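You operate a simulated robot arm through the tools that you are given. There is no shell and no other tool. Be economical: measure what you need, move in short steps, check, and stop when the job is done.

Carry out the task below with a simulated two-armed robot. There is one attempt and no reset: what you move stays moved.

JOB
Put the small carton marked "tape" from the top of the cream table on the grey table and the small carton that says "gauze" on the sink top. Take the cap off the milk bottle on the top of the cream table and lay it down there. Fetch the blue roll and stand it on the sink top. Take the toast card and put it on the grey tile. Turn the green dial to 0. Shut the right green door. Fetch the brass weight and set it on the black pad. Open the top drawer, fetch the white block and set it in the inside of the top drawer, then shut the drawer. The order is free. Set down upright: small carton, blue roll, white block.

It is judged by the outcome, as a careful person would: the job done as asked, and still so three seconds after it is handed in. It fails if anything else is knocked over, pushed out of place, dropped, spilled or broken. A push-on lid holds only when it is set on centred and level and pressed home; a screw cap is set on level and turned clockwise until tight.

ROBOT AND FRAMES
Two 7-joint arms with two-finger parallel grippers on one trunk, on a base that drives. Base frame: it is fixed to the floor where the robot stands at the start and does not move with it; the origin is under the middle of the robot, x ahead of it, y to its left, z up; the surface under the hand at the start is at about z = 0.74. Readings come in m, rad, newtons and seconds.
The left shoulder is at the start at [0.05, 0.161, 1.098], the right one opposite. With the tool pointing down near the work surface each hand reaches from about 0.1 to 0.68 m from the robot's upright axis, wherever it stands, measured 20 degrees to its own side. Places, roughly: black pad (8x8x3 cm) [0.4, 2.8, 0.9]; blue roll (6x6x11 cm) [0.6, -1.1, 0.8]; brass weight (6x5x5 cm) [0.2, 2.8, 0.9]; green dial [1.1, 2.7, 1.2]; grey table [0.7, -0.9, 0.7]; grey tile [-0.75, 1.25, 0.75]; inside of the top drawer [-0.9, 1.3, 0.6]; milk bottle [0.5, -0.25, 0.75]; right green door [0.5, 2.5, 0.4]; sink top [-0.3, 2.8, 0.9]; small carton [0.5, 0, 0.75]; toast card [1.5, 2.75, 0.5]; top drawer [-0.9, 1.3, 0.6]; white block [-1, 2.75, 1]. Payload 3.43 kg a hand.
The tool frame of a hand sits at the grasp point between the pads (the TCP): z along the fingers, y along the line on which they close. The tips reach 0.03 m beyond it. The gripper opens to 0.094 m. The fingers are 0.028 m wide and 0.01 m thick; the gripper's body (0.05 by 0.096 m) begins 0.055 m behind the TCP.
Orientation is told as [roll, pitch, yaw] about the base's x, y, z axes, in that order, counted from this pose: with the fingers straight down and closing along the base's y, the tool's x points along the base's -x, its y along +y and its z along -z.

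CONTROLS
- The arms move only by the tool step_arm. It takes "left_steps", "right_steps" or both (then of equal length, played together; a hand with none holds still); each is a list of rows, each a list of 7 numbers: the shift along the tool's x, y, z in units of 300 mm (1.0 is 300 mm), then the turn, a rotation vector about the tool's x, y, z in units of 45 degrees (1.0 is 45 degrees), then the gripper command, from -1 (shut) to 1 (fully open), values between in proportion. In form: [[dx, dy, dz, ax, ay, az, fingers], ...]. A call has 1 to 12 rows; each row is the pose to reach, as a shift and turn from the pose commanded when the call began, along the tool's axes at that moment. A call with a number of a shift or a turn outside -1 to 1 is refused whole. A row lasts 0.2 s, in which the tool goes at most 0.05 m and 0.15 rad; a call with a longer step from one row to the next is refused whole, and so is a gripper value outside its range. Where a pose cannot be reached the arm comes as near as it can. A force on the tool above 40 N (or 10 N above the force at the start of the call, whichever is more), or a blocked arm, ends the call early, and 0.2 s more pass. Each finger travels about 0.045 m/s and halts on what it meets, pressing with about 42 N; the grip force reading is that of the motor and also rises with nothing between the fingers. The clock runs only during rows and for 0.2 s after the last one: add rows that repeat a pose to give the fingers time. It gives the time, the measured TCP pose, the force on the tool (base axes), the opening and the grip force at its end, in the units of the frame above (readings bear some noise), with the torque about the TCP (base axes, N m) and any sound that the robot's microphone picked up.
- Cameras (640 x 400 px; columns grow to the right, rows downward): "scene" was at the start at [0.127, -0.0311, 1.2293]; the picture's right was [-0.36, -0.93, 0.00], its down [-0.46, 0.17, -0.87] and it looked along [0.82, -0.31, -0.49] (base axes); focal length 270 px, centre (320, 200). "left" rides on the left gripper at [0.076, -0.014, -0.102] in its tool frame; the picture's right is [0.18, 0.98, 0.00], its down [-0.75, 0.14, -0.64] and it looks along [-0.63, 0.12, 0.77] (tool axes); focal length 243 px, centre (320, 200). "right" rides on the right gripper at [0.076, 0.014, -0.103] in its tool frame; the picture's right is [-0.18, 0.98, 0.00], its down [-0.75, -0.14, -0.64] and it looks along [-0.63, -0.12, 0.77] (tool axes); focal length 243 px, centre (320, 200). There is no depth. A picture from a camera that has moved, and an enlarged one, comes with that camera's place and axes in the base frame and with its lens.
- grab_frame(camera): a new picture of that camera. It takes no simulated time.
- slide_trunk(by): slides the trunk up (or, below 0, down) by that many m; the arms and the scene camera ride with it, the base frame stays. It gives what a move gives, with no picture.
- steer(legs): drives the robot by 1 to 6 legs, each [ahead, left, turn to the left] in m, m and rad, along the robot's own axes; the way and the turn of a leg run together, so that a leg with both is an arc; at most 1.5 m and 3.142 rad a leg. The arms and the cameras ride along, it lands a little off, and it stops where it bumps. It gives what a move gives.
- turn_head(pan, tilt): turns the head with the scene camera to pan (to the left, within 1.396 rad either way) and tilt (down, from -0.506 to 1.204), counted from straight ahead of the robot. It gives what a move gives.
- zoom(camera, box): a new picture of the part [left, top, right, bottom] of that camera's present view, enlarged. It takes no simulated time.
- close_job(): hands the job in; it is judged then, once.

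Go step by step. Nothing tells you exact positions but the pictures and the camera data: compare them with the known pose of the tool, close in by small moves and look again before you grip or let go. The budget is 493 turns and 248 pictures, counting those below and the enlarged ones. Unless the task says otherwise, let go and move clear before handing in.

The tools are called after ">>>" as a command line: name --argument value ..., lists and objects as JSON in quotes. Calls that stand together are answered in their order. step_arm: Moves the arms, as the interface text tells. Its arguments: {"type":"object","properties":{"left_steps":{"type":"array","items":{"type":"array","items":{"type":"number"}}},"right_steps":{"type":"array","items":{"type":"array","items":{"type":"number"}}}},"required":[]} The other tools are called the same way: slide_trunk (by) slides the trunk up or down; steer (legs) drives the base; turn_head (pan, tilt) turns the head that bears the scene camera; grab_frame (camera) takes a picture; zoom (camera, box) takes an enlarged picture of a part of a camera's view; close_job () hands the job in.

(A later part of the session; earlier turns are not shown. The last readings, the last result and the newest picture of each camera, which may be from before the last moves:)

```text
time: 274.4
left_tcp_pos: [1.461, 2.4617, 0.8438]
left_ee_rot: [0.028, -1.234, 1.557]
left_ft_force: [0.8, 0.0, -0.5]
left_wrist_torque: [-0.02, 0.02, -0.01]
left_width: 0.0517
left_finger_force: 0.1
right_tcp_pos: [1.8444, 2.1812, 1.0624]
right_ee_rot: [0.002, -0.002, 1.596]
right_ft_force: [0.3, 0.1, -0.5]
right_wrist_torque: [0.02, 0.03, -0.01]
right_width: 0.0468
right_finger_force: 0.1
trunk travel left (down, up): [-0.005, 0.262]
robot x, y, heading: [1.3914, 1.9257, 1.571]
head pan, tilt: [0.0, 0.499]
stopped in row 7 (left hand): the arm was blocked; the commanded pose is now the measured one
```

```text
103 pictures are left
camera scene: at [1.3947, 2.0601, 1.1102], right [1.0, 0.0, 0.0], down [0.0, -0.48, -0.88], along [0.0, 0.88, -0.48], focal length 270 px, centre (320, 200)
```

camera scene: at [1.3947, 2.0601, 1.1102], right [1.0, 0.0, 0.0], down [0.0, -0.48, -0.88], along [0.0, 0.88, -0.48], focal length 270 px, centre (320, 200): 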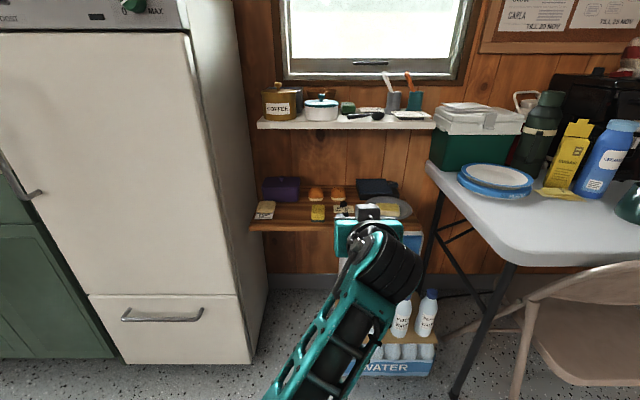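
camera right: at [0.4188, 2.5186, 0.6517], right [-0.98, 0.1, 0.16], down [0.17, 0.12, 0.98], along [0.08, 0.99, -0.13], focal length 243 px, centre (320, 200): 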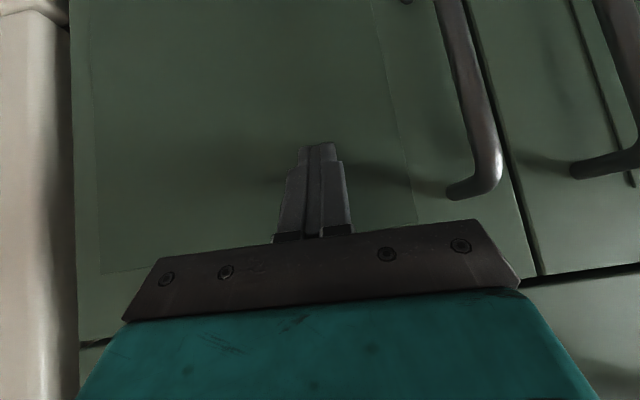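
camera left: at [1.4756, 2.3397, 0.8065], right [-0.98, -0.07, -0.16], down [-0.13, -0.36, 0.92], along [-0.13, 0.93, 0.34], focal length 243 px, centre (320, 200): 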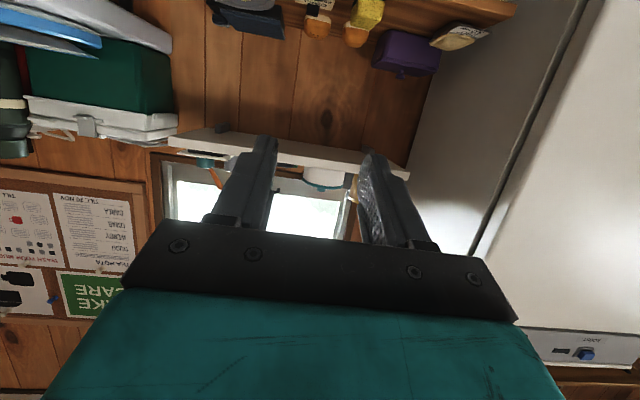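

The arm is blocked (elbow low against the body). I raise the trunk again and use a steeper hand: only ~30° forward tilt, which still clears the upper shelf.

>>> slide_trunk --by 0.12

>>> step_arm --left_steps '[[-0.1, 0, -0.05, 0, 0, 0, 0.1], [-0.2, 0, -0.1, 0, 0.1, 0, 0.1], [-0.3, 0, -0.15, 0, 0.25, 0, 0.1], [-0.4, 0, -0.2, 0, 0.4, 0, 0.1], [-0.45, 0, -0.25, 0, 0.55, 0, 0.1], [-0.45, 0, -0.3, 0, 0.7, 0, 0.1], [-0.45, 0, -0.35, 0, 0.85, 0, 0.1]]'

>>> turn_head --pan 0.5 --tilt 0.5

>>> grab_frame --camera "scene"

```text
time: 275.9
left_tcp_pos: [1.4606, 2.4619, 0.9643]
left_ee_rot: [0.028, -1.231, 1.557]
left_ft_force: [0.0, 0.7, 0.9]
left_wrist_torque: [0.01, -0.04, 0.01]
left_width: 0.0519
left_finger_force: 0.0
right_tcp_pos: [1.8432, 2.1822, 1.1823]
right_ee_rot: [0.002, 0.001, 1.596]
right_ft_force: [0.2, 0.3, 0.3]
right_wrist_torque: [0.0, 0.01, -0.01]
right_width: 0.0471
right_finger_force: 0.1
trunk travel left (down, up): [-0.125, 0.142]
robot x, y, heading: [1.3908, 1.9285, 1.577]
head pan, tilt: [0.0, 0.499]
```

```text
time: 277.4
left_tcp_pos: [1.4632, 2.4074, 1.1253]
left_ee_rot: [0.012, -0.563, 1.582]
left_ft_force: [-0.7, 0.0, -0.7]
left_wrist_torque: [0.02, -0.03, 0.01]
left_width: 0.0517
left_finger_force: 0.1
left hand out of reach, approached as far as the arm can: row 5, 6
right_tcp_pos: [1.8446, 2.1812, 1.1831]
right_ee_rot: [0.001, 0.001, 1.597]
right_ft_force: [0.3, -0.2, 0.7]
right_wrist_torque: [-0.03, 0.01, 0.01]
right_width: 0.0469
right_finger_force: 0.0
trunk travel left (down, up): [-0.125, 0.142]
robot x, y, heading: [1.3935, 1.9253, 1.57]
head pan, tilt: [0.0, 0.499]
```

```text
time: 278.4
left_tcp_pos: [1.463, 2.408, 1.125]
left_ee_rot: [0.012, -0.564, 1.578]
left_ft_force: [-0.6, -0.1, -0.3]
left_wrist_torque: [0.01, -0.02, 0.0]
left_width: 0.0517
left_finger_force: 0.0
right_tcp_pos: [1.8447, 2.1818, 1.1823]
right_ee_rot: [0.001, 0.001, 1.597]
right_ft_force: [-0.3, 1.1, 0.8]
right_wrist_torque: [0.01, 0.02, 0.02]
right_width: 0.047
right_finger_force: 0.1
trunk travel left (down, up): [-0.125, 0.142]
robot x, y, heading: [1.3981, 1.9229, 1.571]
head pan, tilt: [0.499, 0.499]
```

```text
102 pictures are left
camera scene: at [1.3512, 2.0491, 1.2302], right [0.88, 0.48, 0.0], down [0.23, -0.42, -0.88], along [-0.42, 0.77, -0.48], focal length 270 px, centre (320, 200)
```

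scene: 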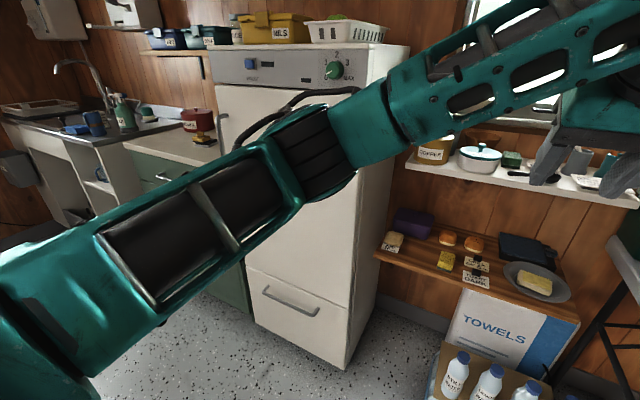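

The dial shows 0 with its light off. The left elbow would meet the fridge if I went straight ahead, so I shift right 0.15 m first, then ahead.

>>> steer --legs '[[0, -0.15, 0], [0.12, 0, 0]]'

>>> step_arm --left_steps '[[0.04, 0.08, 0.12, 0, 0, 0, 0.1], [0.08, 0.16, 0.24, 0, 0, 0, 0.1], [0.12, 0.24, 0.36, 0, 0, 0, 0.1], [0.18, 0.32, 0.48, 0, 0, 0, 0.1], [0.25, 0.4, 0.6, 0, 0, 0, 0.1], [0.3, 0.48, 0.72, 0, 0, 0, 0.1]]'

>>> grab_frame --camera "scene"

>>> grab_frame --camera "left"

```text
time: 281.2
left_tcp_pos: [1.6118, 2.5277, 1.1268]
left_ee_rot: [0.01, -0.563, 1.579]
left_ft_force: [0.2, -0.2, 0.4]
left_wrist_torque: [-0.04, -0.02, -0.01]
left_width: 0.0515
left_finger_force: 0.2
right_tcp_pos: [1.9934, 2.3025, 1.1818]
right_ee_rot: [0.004, 0.003, 1.599]
right_ft_force: [0.4, 0.0, 0.5]
right_wrist_torque: [0.0, -0.01, 0.0]
right_width: 0.0471
right_finger_force: 0.0
trunk travel left (down, up): [-0.125, 0.142]
robot x, y, heading: [1.5417, 2.0512, 1.573]
head pan, tilt: [0.499, 0.499]
```

```text
time: 282.6
left_tcp_pos: [1.464, 2.5636, 0.8956]
left_ee_rot: [0.012, -0.563, 1.579]
left_ft_force: [-1.2, -1.2, -0.2]
left_wrist_torque: [0.01, 0.01, -0.02]
left_width: 0.0516
left_finger_force: 0.0
right_tcp_pos: [1.9939, 2.3019, 1.1828]
right_ee_rot: [0.001, 0.001, 1.6]
right_ft_force: [-0.3, 0.5, 0.4]
right_wrist_torque: [-0.01, 0.01, -0.04]
right_width: 0.0468
right_finger_force: 0.1
trunk travel left (down, up): [-0.125, 0.142]
robot x, y, heading: [1.5416, 2.0459, 1.57]
head pan, tilt: [0.499, 0.499]
```

```text
101 pictures are left
camera scene: at [1.5, 2.1691, 1.2302], right [0.88, 0.48, 0.0], down [0.23, -0.42, -0.88], along [-0.42, 0.77, -0.48], focal length 270 px, centre (320, 200)
```

scene: 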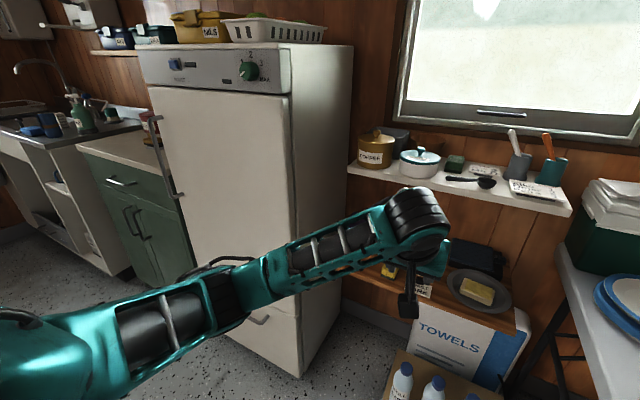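

```text
100 pictures are left
camera left: at [1.4805, 2.4445, 0.9415], right [-0.98, -0.17, -0.09], down [-0.14, 0.29, 0.95], along [-0.13, 0.94, -0.31], focal length 243 px, centre (320, 200)
```

left: 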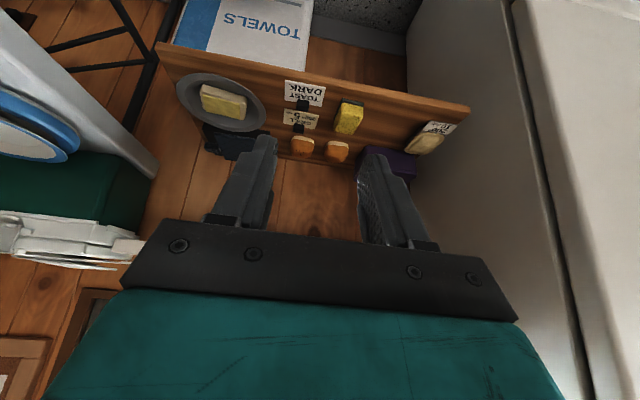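

The wrist camera shows the TOAST card clearly; its cube is at ≈(1.478,2.80,0.655). Move ahead 0.1 m, lower, and look again.

>>> steer --legs '[[0.1, 0, 0]]'

>>> step_arm --left_steps '[[0.08, -0.02, 0.12, 0, 0, 0, 0.1], [0.16, -0.04, 0.24, 0, 0, 0, 0.1], [0.2, -0.045, 0.36, 0, 0, 0, 0.1]]'

>>> grab_frame --camera "left"

```text
time: 283.7
left_tcp_pos: [1.4647, 2.6653, 0.8954]
left_ee_rot: [0.012, -0.562, 1.58]
left_ft_force: [0.4, 0.0, -0.4]
left_wrist_torque: [0.02, -0.01, 0.01]
left_width: 0.0517
left_finger_force: 0.1
right_tcp_pos: [1.9921, 2.4034, 1.1823]
right_ee_rot: [0.003, 0.001, 1.599]
right_ft_force: [-0.2, 1.0, 0.0]
right_wrist_torque: [-0.03, 0.0, 0.0]
right_width: 0.047
right_finger_force: 0.1
trunk travel left (down, up): [-0.125, 0.142]
robot x, y, heading: [1.5421, 2.1459, 1.571]
head pan, tilt: [0.499, 0.499]
```

```text
time: 284.5
left_tcp_pos: [1.4775, 2.6711, 0.7724]
left_ee_rot: [0.009, -0.564, 1.579]
left_ft_force: [-0.2, -0.2, 0.0]
left_wrist_torque: [0.01, 0.01, 0.01]
left_width: 0.0517
left_finger_force: 0.0
right_tcp_pos: [1.993, 2.4021, 1.1832]
right_ee_rot: [0.002, 0.0, 1.6]
right_ft_force: [0.4, 0.3, 0.6]
right_wrist_torque: [0.03, 0.02, 0.0]
right_width: 0.047
right_finger_force: 0.1
trunk travel left (down, up): [-0.125, 0.142]
robot x, y, heading: [1.5399, 2.1457, 1.574]
head pan, tilt: [0.499, 0.499]
```

```text
99 pictures are left
camera left: at [1.4929, 2.5518, 0.8183], right [-0.98, -0.17, -0.09], down [-0.14, 0.29, 0.95], along [-0.13, 0.94, -0.31], focal length 243 px, centre (320, 200)
```

left: 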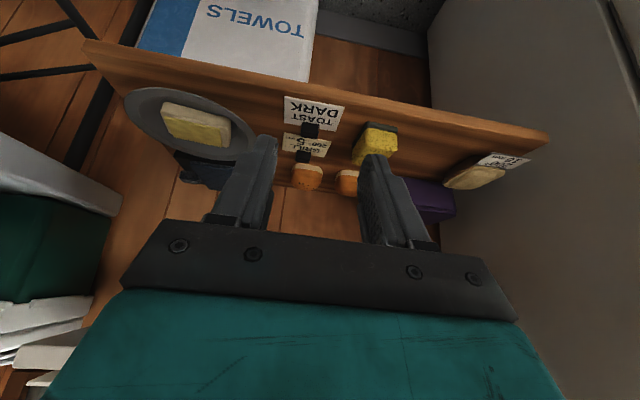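

>>> step_arm --left_steps '[[-0.04, 0, 0.12, 0, 0, 0, 0.1], [-0.08, 0, 0.24, 0, 0, 0, 0.1], [-0.125, 0, 0.34, 0, 0, 0, 0.1]]'

>>> grab_frame --camera "left"

>>> grab_frame --camera "scene"

```text
time: 285.3
left_tcp_pos: [1.477, 2.7579, 0.7052]
left_ee_rot: [0.012, -0.563, 1.578]
left_ft_force: [1.1, 0.0, -0.4]
left_wrist_torque: [-0.02, 0.02, -0.04]
left_width: 0.0517
left_finger_force: 0.1
right_tcp_pos: [1.9937, 2.403, 1.1822]
right_ee_rot: [0.002, 0.0, 1.598]
right_ft_force: [0.2, 0.3, -0.4]
right_wrist_torque: [0.0, -0.03, 0.0]
right_width: 0.0471
right_finger_force: 0.0
trunk travel left (down, up): [-0.125, 0.142]
robot x, y, heading: [1.5413, 2.1482, 1.572]
head pan, tilt: [0.499, 0.499]
```

```text
98 pictures are left
camera left: at [1.4916, 2.6385, 0.7514], right [-0.98, -0.17, -0.09], down [-0.14, 0.29, 0.95], along [-0.13, 0.94, -0.31], focal length 243 px, centre (320, 200)
```

left: 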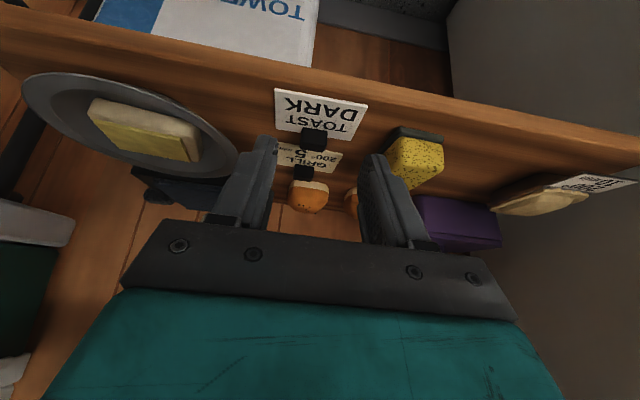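

```text
97 pictures are left
camera scene: at [1.5002, 2.27, 1.2302], right [0.88, 0.48, 0.0], down [0.23, -0.42, -0.88], along [-0.42, 0.77, -0.48], focal length 270 px, centre (320, 200)
```

scene: 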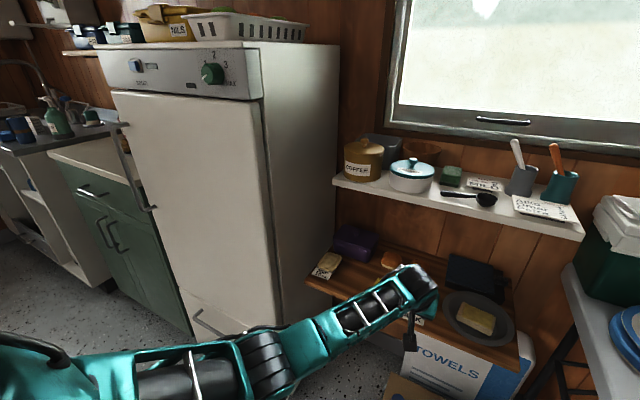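

>>> step_arm --left_steps '[[-0.02, -0.006, 0.07, 0, 0, 0, -0.1], [-0.046, -0.006, 0.135, 0, 0, 0, -0.1], [-0.046, -0.006, 0.135, 0, 0, 0, -0.1]]'

>>> grab_frame --camera "left"

```text
time: 286.1
left_tcp_pos: [1.4779, 2.7905, 0.6782]
left_ee_rot: [0.01, -0.562, 1.578]
left_ft_force: [0.3, -0.6, -0.1]
left_wrist_torque: [0.02, -0.01, -0.03]
left_width: 0.0423
left_finger_force: 0.0
right_tcp_pos: [1.9925, 2.4022, 1.1831]
right_ee_rot: [0.0, -0.001, 1.599]
right_ft_force: [0.7, -0.5, 0.1]
right_wrist_torque: [-0.03, -0.02, -0.03]
right_width: 0.0468
right_finger_force: 0.2
trunk travel left (down, up): [-0.125, 0.142]
robot x, y, heading: [1.543, 2.1477, 1.568]
head pan, tilt: [0.499, 0.499]
```

```text
96 pictures are left
camera left: at [1.4931, 2.6719, 0.7247], right [-0.98, -0.17, -0.09], down [-0.14, 0.29, 0.95], along [-0.13, 0.94, -0.31], focal length 243 px, centre (320, 200)
```

left: 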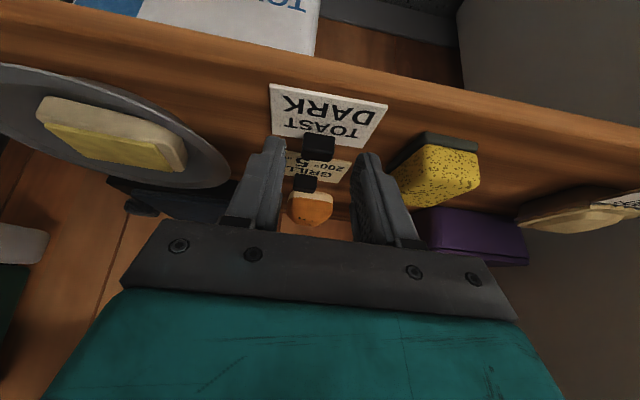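

The cube centre is ~5 cm beyond the TCP along the fingers (z≈0.637). Advance 2.5 cm and close.

>>> step_arm --left_steps '[[0, 0, 0.05, 0, 0, 0, -0.1], [0, 0, 0.083, 0, 0, 0, -0.1], [0, 0, 0.083, 0, 0, 0, -0.1]]'

>>> grab_frame --camera "left"

```text
time: 286.9
left_tcp_pos: [1.4765, 2.8048, 0.6584]
left_ee_rot: [0.011, -0.565, 1.578]
left_ft_force: [-0.1, 0.3, 0.3]
left_wrist_torque: [0.02, -0.02, -0.01]
left_width: 0.042
left_finger_force: 0.0
right_tcp_pos: [1.9944, 2.4039, 1.1828]
right_ee_rot: [0.002, -0.001, 1.599]
right_ft_force: [-0.6, 0.8, 0.1]
right_wrist_torque: [0.02, 0.0, 0.03]
right_width: 0.0471
right_finger_force: 0.1
trunk travel left (down, up): [-0.125, 0.142]
robot x, y, heading: [1.5387, 2.1503, 1.571]
head pan, tilt: [0.499, 0.499]
```

```text
95 pictures are left
camera left: at [1.4924, 2.6848, 0.7041], right [-0.98, -0.17, -0.09], down [-0.14, 0.29, 0.95], along [-0.13, 0.94, -0.31], focal length 243 px, centre (320, 200)
```

left: 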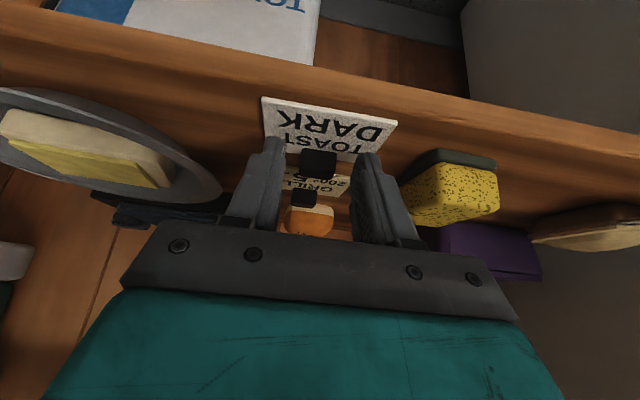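

The cube is between the tips. Close.

>>> step_arm --left_steps '[[0, 0, 0.01, 0, 0, 0, -0.5], [0, 0, 0.01, 0, 0, 0, -1], [0, 0, 0.01, 0, 0, 0, -1], [0, 0, 0.01, 0, 0, 0, -1]]'

>>> step_arm --left_steps '[[-0.02, 0, -0.02, 0, 0, 0, -1], [-0.04, 0, -0.06, 0, 0, 0, -1], [-0.03, 0, -0.12, 0, 0, 0, -1]]'

>>> grab_frame --camera "left"

```text
time: 287.9
left_tcp_pos: [1.4747, 2.8027, 0.6567]
left_ee_rot: [0.011, -0.561, 1.578]
left_ft_force: [0.5, 0.3, 0.2]
left_wrist_torque: [0.0, 0.02, 0.04]
left_width: 0.0003
left_finger_force: 33.2
left hand out of reach, approached as far as the arm can: row 1, 2
right_tcp_pos: [1.9926, 2.4033, 1.1818]
right_ee_rot: [0.002, 0.0, 1.597]
right_ft_force: [0.1, 0.8, 0.5]
right_wrist_torque: [-0.03, 0.0, -0.03]
right_width: 0.047
right_finger_force: 0.1
trunk travel left (down, up): [-0.125, 0.142]
robot x, y, heading: [1.5397, 2.1452, 1.571]
head pan, tilt: [0.499, 0.499]
```

```text
time: 288.7
left_tcp_pos: [1.4772, 2.7929, 0.6909]
left_ee_rot: [0.012, -0.561, 1.578]
left_ft_force: [0.1, 0.0, 0.6]
left_wrist_torque: [-0.01, 0.01, -0.02]
left_width: 0.0002
left_finger_force: 33.1
right_tcp_pos: [1.9924, 2.4027, 1.1823]
right_ee_rot: [0.001, -0.002, 1.599]
right_ft_force: [0.1, -0.3, -0.2]
right_wrist_torque: [-0.01, 0.0, -0.02]
right_width: 0.0472
right_finger_force: 0.1
trunk travel left (down, up): [-0.125, 0.142]
robot x, y, heading: [1.5435, 2.1468, 1.574]
head pan, tilt: [0.499, 0.499]
```

```text
94 pictures are left
camera left: at [1.492, 2.6742, 0.7369], right [-0.98, -0.17, -0.09], down [-0.14, 0.29, 0.95], along [-0.14, 0.94, -0.31], focal length 243 px, centre (320, 200)
```

left: 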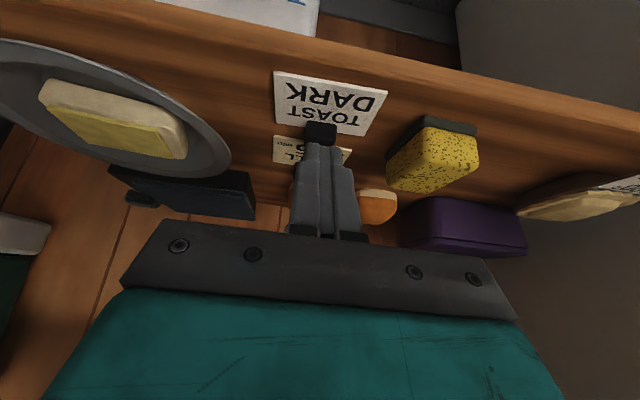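

The fingers closed just short of the cube. Parallax now gives the cube centre at (1.477,2.848,0.621). Reopen, move the base 4 cm ahead and come down around it.

>>> step_arm --left_steps '[[0, 0, -0.05, 0, 0, 0, -0.1], [0, 0, -0.05, 0, 0, 0, -0.1], [0, 0, -0.05, 0, 0, 0, -0.1]]'

>>> steer --legs '[[0.045, 0, 0]]'

>>> step_arm --left_steps '[[0.02, 0, 0.06, 0, 0, 0, -0.1], [0.04, 0, 0.12, 0, 0, 0, -0.1], [0.05, 0, 0.16, 0, 0, 0, -0.1]]'

>>> grab_frame --camera "left"

```text
time: 289.5
left_tcp_pos: [1.4762, 2.785, 0.7033]
left_ee_rot: [0.012, -0.563, 1.578]
left_ft_force: [-0.1, 0.5, 0.0]
left_wrist_torque: [-0.03, 0.01, -0.03]
left_width: 0.0422
left_finger_force: 0.0
right_tcp_pos: [1.9934, 2.4042, 1.1822]
right_ee_rot: [0.003, 0.0, 1.598]
right_ft_force: [-0.3, 0.3, -0.6]
right_wrist_torque: [-0.01, 0.01, -0.01]
right_width: 0.0468
right_finger_force: 0.1
trunk travel left (down, up): [-0.125, 0.142]
robot x, y, heading: [1.5415, 2.1484, 1.568]
head pan, tilt: [0.499, 0.499]
```

```text
time: 290.4
left_tcp_pos: [1.4764, 2.8301, 0.7023]
left_ee_rot: [0.011, -0.562, 1.577]
left_ft_force: [0.4, 1.1, 0.5]
left_wrist_torque: [0.0, -0.01, 0.01]
left_width: 0.0422
left_finger_force: 0.1
right_tcp_pos: [1.9943, 2.4491, 1.1822]
right_ee_rot: [0.001, 0.001, 1.6]
right_ft_force: [0.8, 0.1, -0.9]
right_wrist_torque: [0.0, 0.01, -0.01]
right_width: 0.0468
right_finger_force: 0.1
trunk travel left (down, up): [-0.125, 0.142]
robot x, y, heading: [1.5423, 2.1942, 1.572]
head pan, tilt: [0.499, 0.499]
```

```text
time: 291.2
left_tcp_pos: [1.4761, 2.8442, 0.6552]
left_ee_rot: [0.013, -0.56, 1.578]
left_ft_force: [0.1, 0.3, -0.3]
left_wrist_torque: [0.0, 0.0, 0.01]
left_width: 0.0425
left_finger_force: 0.1
right_tcp_pos: [1.9933, 2.4467, 1.1824]
right_ee_rot: [0.002, 0.0, 1.597]
right_ft_force: [0.0, -1.0, -0.1]
right_wrist_torque: [-0.01, 0.01, -0.05]
right_width: 0.0469
right_finger_force: 0.0
trunk travel left (down, up): [-0.125, 0.142]
robot x, y, heading: [1.5422, 2.1938, 1.574]
head pan, tilt: [0.499, 0.499]
```

```text
93 pictures are left
camera left: at [1.4915, 2.7243, 0.7009], right [-0.98, -0.17, -0.09], down [-0.14, 0.29, 0.95], along [-0.13, 0.94, -0.31], focal length 243 px, centre (320, 200)
```

left: 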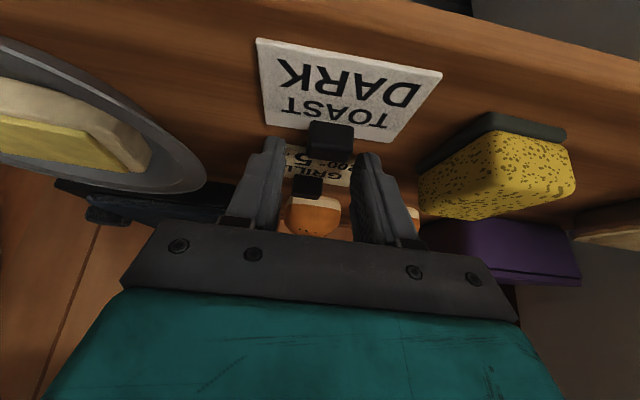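

Cube centre is now known: 3.6 cm beyond the TCP, 12 mm lower side. Advance 16 mm, adjust sideways, and close.

>>> step_arm --left_steps '[[0.006, 0.015, 0.025, 0, 0, 0, -0.1], [0.013, 0.015, 0.053, 0, 0, 0, -0.1], [0.013, 0.015, 0.053, 0, 0, 0, -0.1]]'

>>> grab_frame --camera "left"

```text
time: 292.0
left_tcp_pos: [1.4714, 2.8458, 0.6538]
left_ee_rot: [0.004, -0.582, 1.581]
left_ft_force: [5.3, -11.7, 37.7]
left_wrist_torque: [-0.14, -1.11, -0.13]
left_width: 0.0453
left_finger_force: 2.4
left hand out of reach, approached as far as the arm can: row 2, 3
right_tcp_pos: [1.994, 2.4441, 1.1842]
right_ee_rot: [0.002, -0.006, 1.6]
right_ft_force: [0.1, -0.4, 0.0]
right_wrist_torque: [0.02, -0.03, 0.01]
right_width: 0.0468
right_finger_force: 0.0
trunk travel left (down, up): [-0.125, 0.142]
robot x, y, heading: [1.5406, 2.1943, 1.574]
head pan, tilt: [0.499, 0.499]
```

```text
92 pictures are left
camera left: at [1.4873, 2.7255, 0.6964], right [-0.98, -0.16, -0.1], down [-0.14, 0.28, 0.95], along [-0.13, 0.95, -0.29], focal length 243 px, centre (320, 200)
```

left: 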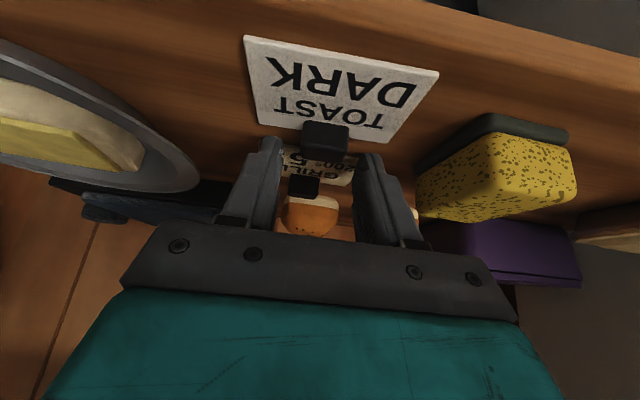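

The fingers touched something on one side. Zoom in to understand.

>>> zoom --camera "left" --box '[220, 20, 460, 220]'

```text
2.00 times, centred on (340, 120) of left
camera zoom: at [1.4873, 2.7255, 0.6964], right [-0.98, -0.16, -0.1], down [-0.14, 0.28, 0.95], along [-0.13, 0.95, -0.29], focal length 485 px, centre (280, 360)
```

zoom: 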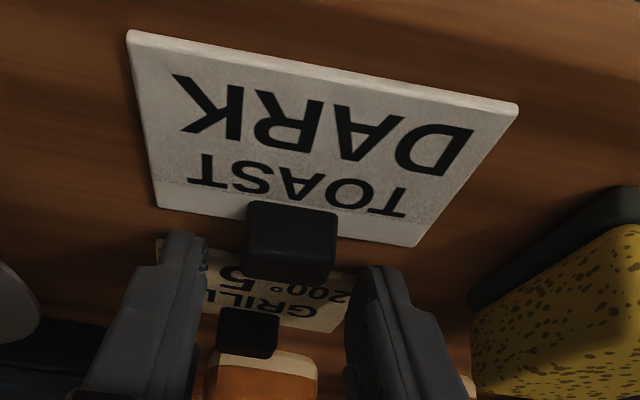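

The card lies flat with the cube on its rear edge; one finger rests on the card's edge and the cube is now between the pads. Ease up 2 mm and close.

>>> step_arm --left_steps '[[-0.004, 0, 0.028, 0, 0, 0, -0.1], [-0.004, 0, 0.028, 0, 0, 0, -0.5], [-0.004, 0, 0.028, 0, 0, 0, -1], [-0.004, 0, 0.028, 0, 0, 0, -1], [-0.004, 0, 0.028, 0, 0, 0, -1]]'

>>> grab_frame --camera "left"

```text
time: 293.2
left_tcp_pos: [1.4739, 2.8463, 0.6529]
left_ee_rot: [0.005, -0.583, 1.576]
left_ft_force: [12.8, -6.7, 34.6]
left_wrist_torque: [-0.11, -0.89, -0.24]
left_width: 0.0225
left_finger_force: 41.8
left hand out of reach, approached as far as the arm can: row 1, 2, 3, 4, 5
right_tcp_pos: [1.9947, 2.444, 1.1826]
right_ee_rot: [0.002, -0.004, 1.599]
right_ft_force: [0.1, -0.8, -1.0]
right_wrist_torque: [0.0, 0.02, -0.03]
right_width: 0.0471
right_finger_force: 0.1
trunk travel left (down, up): [-0.125, 0.142]
robot x, y, heading: [1.544, 2.1964, 1.572]
head pan, tilt: [0.499, 0.499]
```

```text
90 pictures are left
camera left: at [1.4884, 2.726, 0.6962], right [-0.98, -0.16, -0.1], down [-0.14, 0.27, 0.95], along [-0.13, 0.95, -0.29], focal length 243 px, centre (320, 200)
```

left: 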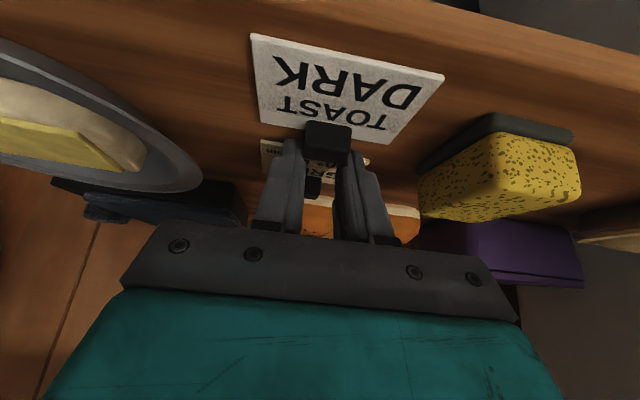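

Gripped at 2.2 cm. Lift slowly.

>>> step_arm --left_steps '[[-0.02, 0, -0.02, 0, 0, 0, -1], [-0.05, 0, -0.06, 0, 0, 0, -1], [-0.08, 0, -0.11, 0, 0, 0, -1], [-0.11, 0, -0.167, 0, 0, 0, -1]]'

>>> grab_frame --camera "left"

```text
time: 294.2
left_tcp_pos: [1.4759, 2.8665, 0.6921]
left_ee_rot: [0.012, -0.561, 1.581]
left_ft_force: [0.1, -0.8, 0.2]
left_wrist_torque: [-0.01, 0.03, 0.04]
left_width: 0.0224
left_finger_force: 41.9
left hand out of reach, approached as far as the arm can: row 2, 3, 4
right_tcp_pos: [1.993, 2.4482, 1.1815]
right_ee_rot: [0.001, 0.001, 1.599]
right_ft_force: [-0.3, 0.5, -0.4]
right_wrist_torque: [-0.02, 0.0, 0.02]
right_width: 0.0471
right_finger_force: 0.0
trunk travel left (down, up): [-0.125, 0.142]
robot x, y, heading: [1.543, 2.1918, 1.569]
head pan, tilt: [0.499, 0.499]
```

```text
89 pictures are left
camera left: at [1.4918, 2.7466, 0.7388], right [-0.98, -0.17, -0.09], down [-0.14, 0.3, 0.95], along [-0.14, 0.94, -0.31], focal length 243 px, centre (320, 200)
```

left: 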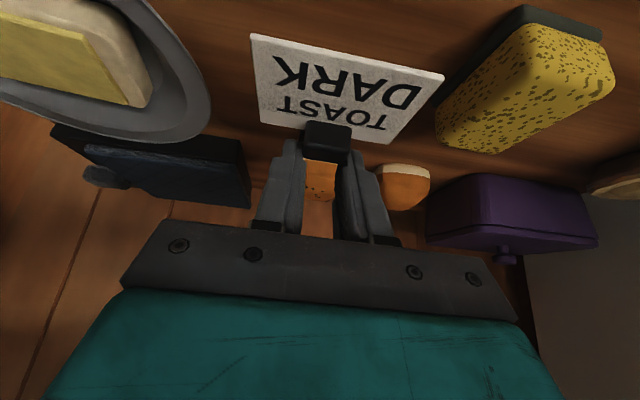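

The TOAST card is in hand. Back straight out and look at the shelf.

>>> steer --legs '[[-0.25, 0, 0]]'

>>> grab_frame --camera "left"

>>> grab_frame --camera "scene"

```text
time: 296.0
left_tcp_pos: [1.4782, 2.6155, 0.6944]
left_ee_rot: [0.012, -0.561, 1.577]
left_ft_force: [-0.2, 0.4, -0.4]
left_wrist_torque: [0.03, -0.02, -0.01]
left_width: 0.0222
left_finger_force: 41.7
right_tcp_pos: [1.9943, 2.1977, 1.1825]
right_ee_rot: [0.003, 0.0, 1.597]
right_ft_force: [0.2, -0.2, 0.0]
right_wrist_torque: [0.01, -0.01, 0.0]
right_width: 0.0471
right_finger_force: 0.0
trunk travel left (down, up): [-0.125, 0.142]
robot x, y, heading: [1.5423, 1.9462, 1.565]
head pan, tilt: [0.499, 0.499]
```

```text
88 pictures are left
camera left: at [1.4938, 2.4975, 0.7394], right [-0.98, -0.17, -0.09], down [-0.14, 0.29, 0.95], along [-0.13, 0.94, -0.31], focal length 243 px, centre (320, 200)
```

left: 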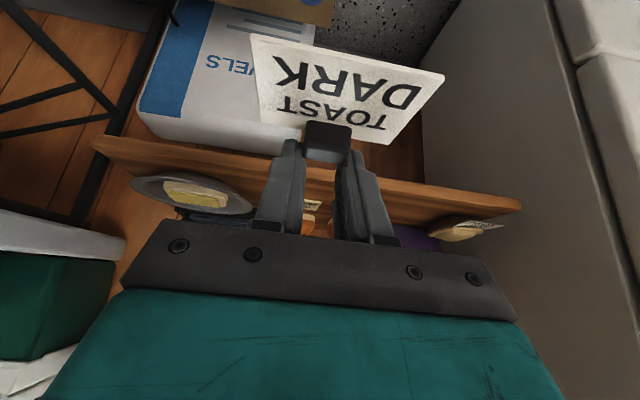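

```text
87 pictures are left
camera scene: at [1.5004, 2.0652, 1.2303], right [0.88, 0.48, 0.0], down [0.23, -0.42, -0.88], along [-0.42, 0.77, -0.48], focal length 270 px, centre (320, 200)
```

scene: 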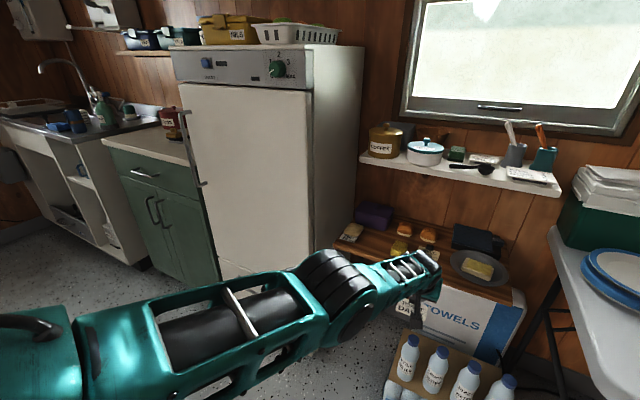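

The card is held and the shelf undisturbed. Tuck the left arm, then drive toward the grey tile on the left cabinet.

>>> step_arm --left_steps '[[0.03, 0, -0.13, 0, 0, 0, -1], [0.06, 0, -0.26, 0, 0, 0, -1], [0.09, 0, -0.39, 0, 0, 0, -1], [0.12, 0, -0.52, 0, 0, 0, -1], [0.15, 0, -0.65, 0, 0, 0, -1], [0.18, 0, -0.78, 0, 0, 0, -1], [0.212, 0, -0.918, 0, 0, 0, -1]]'

>>> steer --legs '[[-0.45, 0, 0], [0, 0, 1.57], [1.4, 0, 0]]'

>>> turn_head --pan 0 --tilt 0.5

>>> grab_frame --camera "scene"

```text
time: 297.6
left_tcp_pos: [1.5614, 2.6347, 0.8562]
left_ee_rot: [0.009, -0.56, 1.578]
left_ft_force: [-0.2, 0.3, -0.5]
left_wrist_torque: [0.0, -0.01, -0.01]
left_width: 0.0218
left_finger_force: 41.6
left hand out of reach, approached as far as the arm can: row 1, 2, 3, 4, 5, 6, 7
right_tcp_pos: [1.9945, 2.199, 1.1829]
right_ee_rot: [0.0, 0.0, 1.596]
right_ft_force: [0.0, 0.4, -0.3]
right_wrist_torque: [0.01, -0.02, 0.02]
right_width: 0.0471
right_finger_force: 0.1
trunk travel left (down, up): [-0.125, 0.142]
robot x, y, heading: [1.5426, 1.9448, 1.571]
head pan, tilt: [0.499, 0.499]
```

```text
time: 310.7
left_tcp_pos: [-0.5381, 1.5361, 0.857]
left_ee_rot: [0.013, -0.562, 3.133]
left_ft_force: [-0.1, 0.1, 0.4]
left_wrist_torque: [0.0, -0.05, 0.02]
left_width: 0.0222
left_finger_force: 41.5
right_tcp_pos: [-0.0964, 1.9641, 1.182]
right_ee_rot: [0.002, 0.0, -3.13]
right_ft_force: [-0.7, 0.3, 0.7]
right_wrist_torque: [0.02, 0.0, 0.01]
right_width: 0.0471
right_finger_force: 0.0
trunk travel left (down, up): [-0.125, 0.142]
robot x, y, heading: [0.1518, 1.5089, 3.127]
head pan, tilt: [0.499, 0.499]
```

```text
time: 311.6
left_tcp_pos: [-0.5368, 1.5363, 0.8566]
left_ee_rot: [0.013, -0.558, 3.133]
left_ft_force: [0.1, -0.4, -0.6]
left_wrist_torque: [0.0, -0.01, 0.02]
left_width: 0.0221
left_finger_force: 41.5
right_tcp_pos: [-0.0946, 1.9628, 1.1821]
right_ee_rot: [0.001, 0.001, -3.13]
right_ft_force: [0.1, 0.3, -0.7]
right_wrist_torque: [-0.02, 0.03, 0.01]
right_width: 0.0472
right_finger_force: 0.0
trunk travel left (down, up): [-0.125, 0.142]
robot x, y, heading: [0.1501, 1.5075, 3.131]
head pan, tilt: [0.0, 0.499]
```

```text
86 pictures are left
camera scene: at [0.0229, 1.5106, 1.2302], right [0.01, 1.0, 0.0], down [0.48, -0.01, -0.88], along [-0.88, 0.01, -0.48], focal length 270 px, centre (320, 200)
```

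scene: 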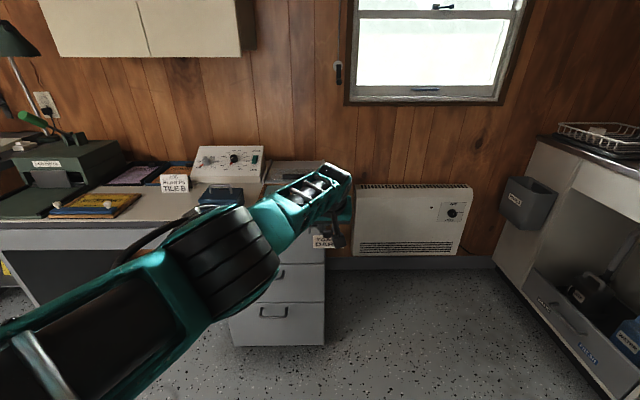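

The left cabinet is ahead; the white block lies in the dish rack at the right. I back up, slide left to face the tile, and look.

>>> steer --legs '[[-0.25, 0, 0], [0, 0.25, 0.01]]'

>>> turn_head --pan 0 --tilt 0.45

>>> grab_frame --camera "left"

>>> grab_frame --camera "scene"

```text
time: 315.9
left_tcp_pos: [-0.2917, 1.2762, 0.8571]
left_ee_rot: [0.01, -0.562, -3.14]
left_ft_force: [0.5, 0.7, -0.8]
left_wrist_torque: [0.02, 0.0, -0.01]
left_width: 0.0221
left_finger_force: 42.0
right_tcp_pos: [0.1482, 1.7065, 1.1825]
right_ee_rot: [0.002, 0.001, -3.12]
right_ft_force: [0.5, 0.1, -0.3]
right_wrist_torque: [0.0, 0.02, 0.02]
right_width: 0.0467
right_finger_force: 0.0
trunk travel left (down, up): [-0.125, 0.142]
robot x, y, heading: [0.3991, 1.253, 3.14]
head pan, tilt: [0.0, 0.499]
```

```text
time: 316.5
left_tcp_pos: [-0.2904, 1.2771, 0.856]
left_ee_rot: [0.012, -0.56, -3.14]
left_ft_force: [0.3, -0.2, -1.4]
left_wrist_torque: [0.0, 0.01, 0.02]
left_width: 0.0224
left_finger_force: 41.9
right_tcp_pos: [0.1482, 1.707, 1.1817]
right_ee_rot: [0.001, 0.0, -3.12]
right_ft_force: [0.3, -0.2, -0.2]
right_wrist_torque: [0.0, -0.01, 0.03]
right_width: 0.0474
right_finger_force: 0.1
trunk travel left (down, up): [-0.125, 0.142]
robot x, y, heading: [0.4011, 1.2528, 3.139]
head pan, tilt: [0.0, 0.45]
```

```text
85 pictures are left
camera left: at [-0.1718, 1.2914, 0.9027], right [0.16, -0.98, -0.09], down [-0.3, -0.13, 0.95], along [-0.94, -0.13, -0.31], focal length 243 px, centre (320, 200)
```

left: 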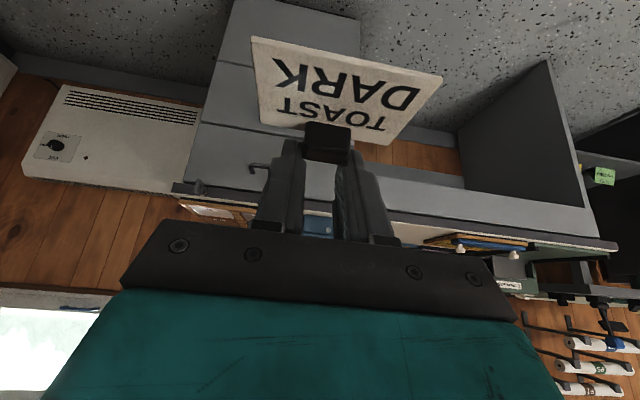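

```text
84 pictures are left
camera scene: at [0.2699, 1.2561, 1.2346], right [0.0, 1.0, 0.0], down [0.44, 0.0, -0.9], along [-0.9, 0.0, -0.44], focal length 270 px, centre (320, 200)
```

scene: 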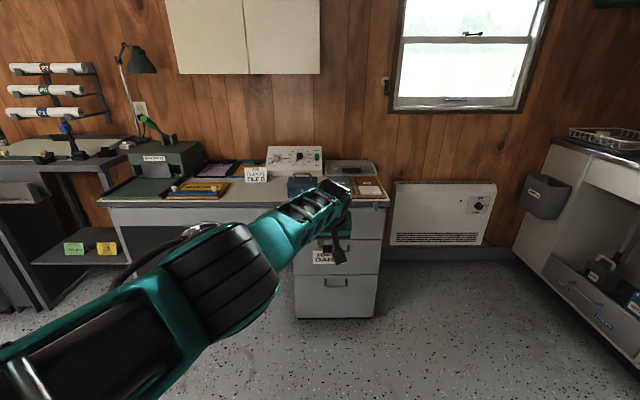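

>>> zoom --camera "scene" --box '[230, 140, 410, 220]'

```text
3.56 times, centred on (320, 180) of scene
camera zoom: at [0.2699, 1.2561, 1.2346], right [0.0, 1.0, 0.0], down [0.44, 0.0, -0.9], along [-0.9, 0.0, -0.44], focal length 960 px, centre (320, 271)
```

zoom: 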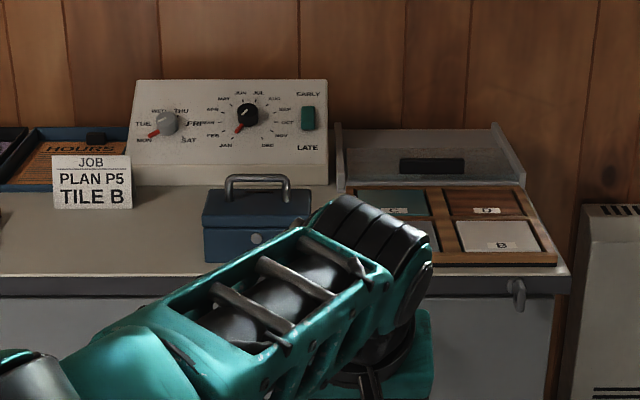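

I need an unobstructed view of the tile tray; drive right 0.4 m and look left.

>>> steer --legs '[[0, -0.42, 0], [0.25, 0, 0]]'

>>> turn_head --pan 0.45 --tilt 0.5

>>> zoom --camera "scene" --box '[180, 100, 460, 300]'

```text
time: 322.2
left_tcp_pos: [-0.5382, 1.7004, 0.8562]
left_ee_rot: [0.011, -0.561, -3.141]
left_ft_force: [0.0, 0.1, -0.4]
left_wrist_torque: [-0.03, -0.01, -0.03]
left_width: 0.022
left_finger_force: 41.7
right_tcp_pos: [-0.1003, 2.1332, 1.1827]
right_ee_rot: [0.001, 0.002, -3.122]
right_ft_force: [0.2, -0.4, -0.6]
right_wrist_torque: [0.03, -0.02, 0.03]
right_width: 0.0468
right_finger_force: 0.1
trunk travel left (down, up): [-0.125, 0.142]
robot x, y, heading: [0.1489, 1.6802, 3.141]
head pan, tilt: [0.0, 0.45]
```

```text
time: 323.1
left_tcp_pos: [-0.5382, 1.6999, 0.8559]
left_ee_rot: [0.013, -0.559, -3.14]
left_ft_force: [0.0, 0.8, -0.5]
left_wrist_torque: [-0.01, -0.01, -0.03]
left_width: 0.0222
left_finger_force: 41.8
right_tcp_pos: [-0.0996, 2.1327, 1.1825]
right_ee_rot: [0.001, 0.0, -3.121]
right_ft_force: [0.1, 0.2, 0.6]
right_wrist_torque: [0.05, 0.01, -0.01]
right_width: 0.047
right_finger_force: 0.1
trunk travel left (down, up): [-0.125, 0.142]
robot x, y, heading: [0.1539, 1.6782, 3.137]
head pan, tilt: [0.45, 0.499]
```

```text
2.00 times, centred on (320, 200) of scene
camera zoom: at [0.0315, 1.641, 1.2302], right [-0.43, 0.9, 0.0], down [0.43, 0.21, -0.88], along [-0.79, -0.38, -0.48], focal length 540 px, centre (320, 200)
```

zoom: 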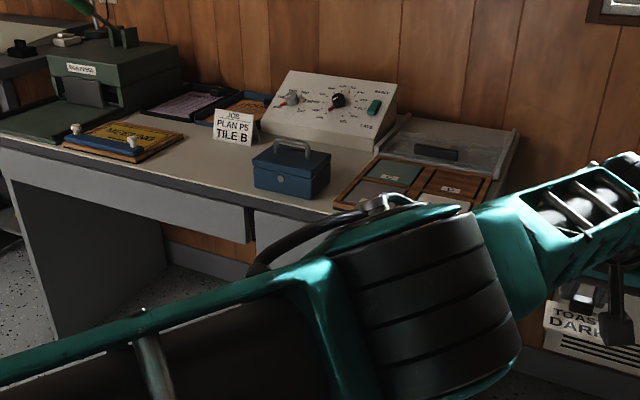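

>>> steer --legs '[[-0.2, 0, 0], [0, 0.75, 0]]'

>>> turn_head --pan -0.4 --tilt 0.45

>>> zoom --camera "scene" --box '[210, 110, 430, 260]'

```text
time: 330.8
left_tcp_pos: [-0.3455, 0.9726, 0.8576]
left_ee_rot: [0.009, -0.561, -3.137]
left_ft_force: [-0.6, 0.1, 0.0]
left_wrist_torque: [0.03, -0.01, -0.01]
left_width: 0.0222
left_finger_force: 42.1
right_tcp_pos: [0.0934, 1.4047, 1.1824]
right_ee_rot: [0.004, 0.002, -3.118]
right_ft_force: [0.0, 0.0, -0.3]
right_wrist_torque: [0.0, 0.0, 0.01]
right_width: 0.0466
right_finger_force: 0.1
trunk travel left (down, up): [-0.125, 0.142]
robot x, y, heading: [0.3473, 0.9527, 3.137]
head pan, tilt: [0.45, 0.499]
stopped in leg 2: the robot was blocked; the commanded pose is now the measured one
```

```text
time: 332.0
left_tcp_pos: [-0.3448, 0.9732, 0.8566]
left_ee_rot: [0.012, -0.559, -3.138]
left_ft_force: [-0.6, -0.2, -1.2]
left_wrist_torque: [0.03, -0.02, -0.03]
left_width: 0.0222
left_finger_force: 41.8
right_tcp_pos: [0.0934, 1.4039, 1.1825]
right_ee_rot: [0.001, 0.002, -3.119]
right_ft_force: [0.0, 0.5, 0.5]
right_wrist_torque: [-0.01, -0.02, 0.0]
right_width: 0.047
right_finger_force: 0.1
trunk travel left (down, up): [-0.125, 0.142]
robot x, y, heading: [0.3445, 0.9504, 3.135]
head pan, tilt: [-0.4, 0.45]
```

```text
2.67 times, centred on (320, 185) of scene
camera zoom: at [0.2226, 0.9895, 1.2346], right [0.39, 0.92, 0.0], down [0.4, -0.17, -0.9], along [-0.83, 0.35, -0.44], focal length 720 px, centre (320, 240)
```

zoom: 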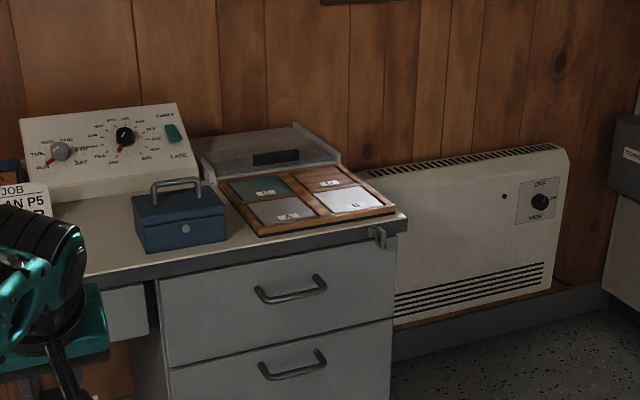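

The grey tile is the front-left one ("A") at about (−0.79,1.35). The base bumped something on that leg; check my left side.

>>> turn_head --pan 1.39 --tilt 0.7

>>> grab_frame --camera "scene"

```text
time: 333.8
left_tcp_pos: [-0.3451, 0.9727, 0.8564]
left_ee_rot: [0.013, -0.56, -3.139]
left_ft_force: [-0.5, 0.0, -0.7]
left_wrist_torque: [0.0, 0.01, 0.0]
left_width: 0.022
left_finger_force: 41.5
right_tcp_pos: [0.0929, 1.4045, 1.1827]
right_ee_rot: [0.003, 0.0, -3.12]
right_ft_force: [0.2, -0.5, 0.0]
right_wrist_torque: [0.01, -0.01, 0.02]
right_width: 0.0468
right_finger_force: 0.2
trunk travel left (down, up): [-0.125, 0.142]
robot x, y, heading: [0.3426, 0.9533, 3.138]
head pan, tilt: [1.389, 0.7]
```

```text
80 pictures are left
camera scene: at [0.2916, 0.8701, 1.2125], right [-0.98, 0.18, 0.0], down [0.12, 0.63, -0.77], along [-0.14, -0.75, -0.64], focal length 270 px, centre (320, 200)
```

scene: 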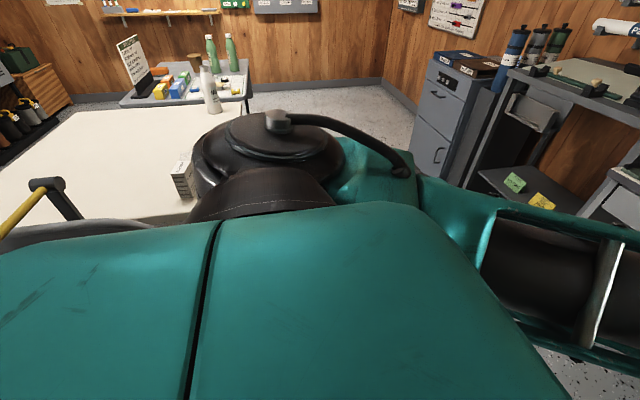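

Nothing visibly moved. Drive back right to line up with the tile and approach partway.

>>> steer --legs '[[0, -0.38, 0], [0.36, 0, 0]]'

>>> turn_head --pan -0.1 --tilt 0.6

>>> grab_frame --camera "left"

>>> grab_frame --camera "scene"

```text
time: 339.6
left_tcp_pos: [-0.706, 1.3493, 0.856]
left_ee_rot: [0.013, -0.559, -3.138]
left_ft_force: [0.6, 0.4, 0.1]
left_wrist_torque: [-0.02, 0.0, 0.01]
left_width: 0.0222
left_finger_force: 42.0
right_tcp_pos: [-0.2682, 1.7823, 1.1828]
right_ee_rot: [0.001, 0.0, -3.118]
right_ft_force: [0.5, 0.3, -0.6]
right_wrist_torque: [-0.01, 0.05, -0.05]
right_width: 0.047
right_finger_force: 0.1
trunk travel left (down, up): [-0.125, 0.142]
robot x, y, heading: [-0.0134, 1.3301, 3.139]
head pan, tilt: [1.389, 0.7]
```

```text
time: 341.2
left_tcp_pos: [-0.7053, 1.3501, 0.8568]
left_ee_rot: [0.013, -0.561, -3.138]
left_ft_force: [0.6, -0.6, -0.6]
left_wrist_torque: [0.0, -0.04, 0.0]
left_width: 0.0221
left_finger_force: 42.0
right_tcp_pos: [-0.2676, 1.7833, 1.1821]
right_ee_rot: [0.003, -0.002, -3.117]
right_ft_force: [-0.4, -0.9, -0.3]
right_wrist_torque: [0.06, -0.03, -0.02]
right_width: 0.047
right_finger_force: 0.0
trunk travel left (down, up): [-0.125, 0.142]
robot x, y, heading: [-0.0205, 1.3303, 3.14]
head pan, tilt: [-0.099, 0.6]
```

```text
79 pictures are left
camera left: at [-0.5861, 1.3654, 0.9027], right [0.17, -0.98, -0.09], down [-0.3, -0.14, 0.95], along [-0.94, -0.13, -0.31], focal length 243 px, centre (320, 200)
```

left: 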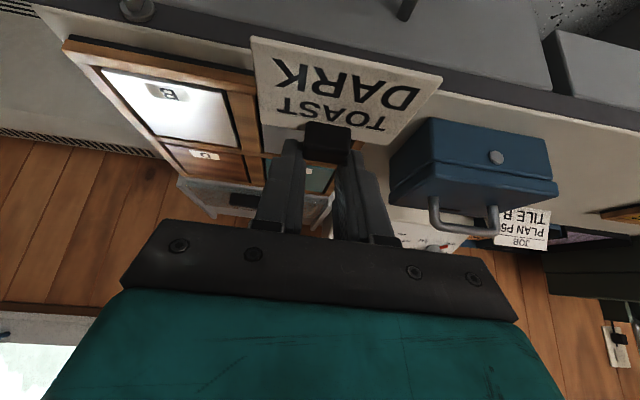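

```text
78 pictures are left
camera scene: at [-0.1402, 1.3403, 1.2211], right [0.1, 0.99, 0.0], down [0.56, -0.06, -0.83], along [-0.82, 0.08, -0.56], focal length 270 px, centre (320, 200)
```

scene: 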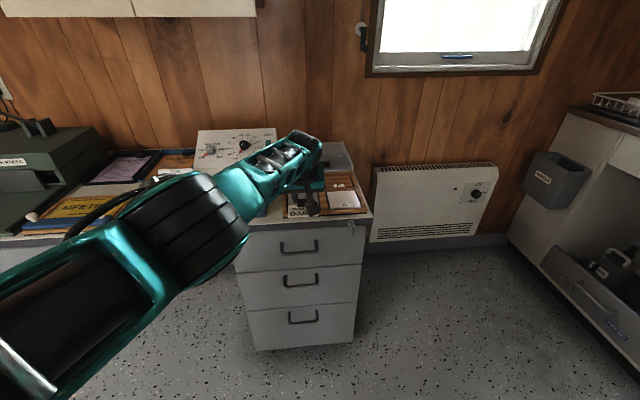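

The grey tile A is under the card's path, centre ≈(−0.79,1.365). Drive 10 cm ahead and 1.3 cm right, then lower.

>>> steer --legs '[[0.1, -0.013, 0]]'

>>> grab_frame --camera "left"

```text
time: 342.3
left_tcp_pos: [-0.8052, 1.3612, 0.8563]
left_ee_rot: [0.012, -0.56, -3.134]
left_ft_force: [-0.2, 0.3, 0.0]
left_wrist_torque: [0.03, -0.02, 0.01]
left_width: 0.0222
left_finger_force: 42.1
right_tcp_pos: [-0.3687, 1.7944, 1.1827]
right_ee_rot: [0.002, -0.002, -3.115]
right_ft_force: [-0.6, -0.1, -0.2]
right_wrist_torque: [-0.02, -0.02, 0.0]
right_width: 0.0471
right_finger_force: 0.0
trunk travel left (down, up): [-0.125, 0.142]
robot x, y, heading: [-0.1143, 1.343, -3.144]
head pan, tilt: [-0.099, 0.6]
```

```text
77 pictures are left
camera left: at [-0.6867, 1.3772, 0.9022], right [0.17, -0.98, -0.09], down [-0.3, -0.14, 0.95], along [-0.94, -0.13, -0.31], focal length 243 px, centre (320, 200)
```

left: 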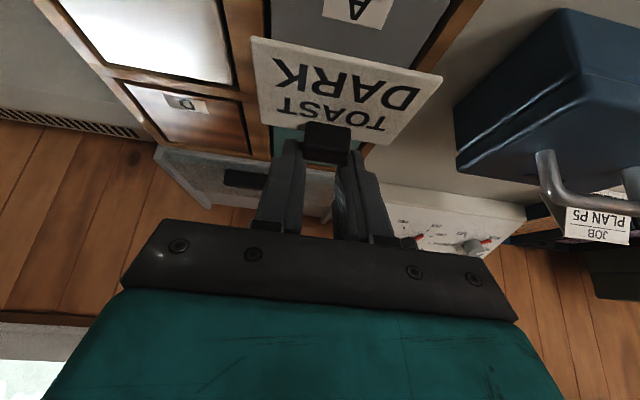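

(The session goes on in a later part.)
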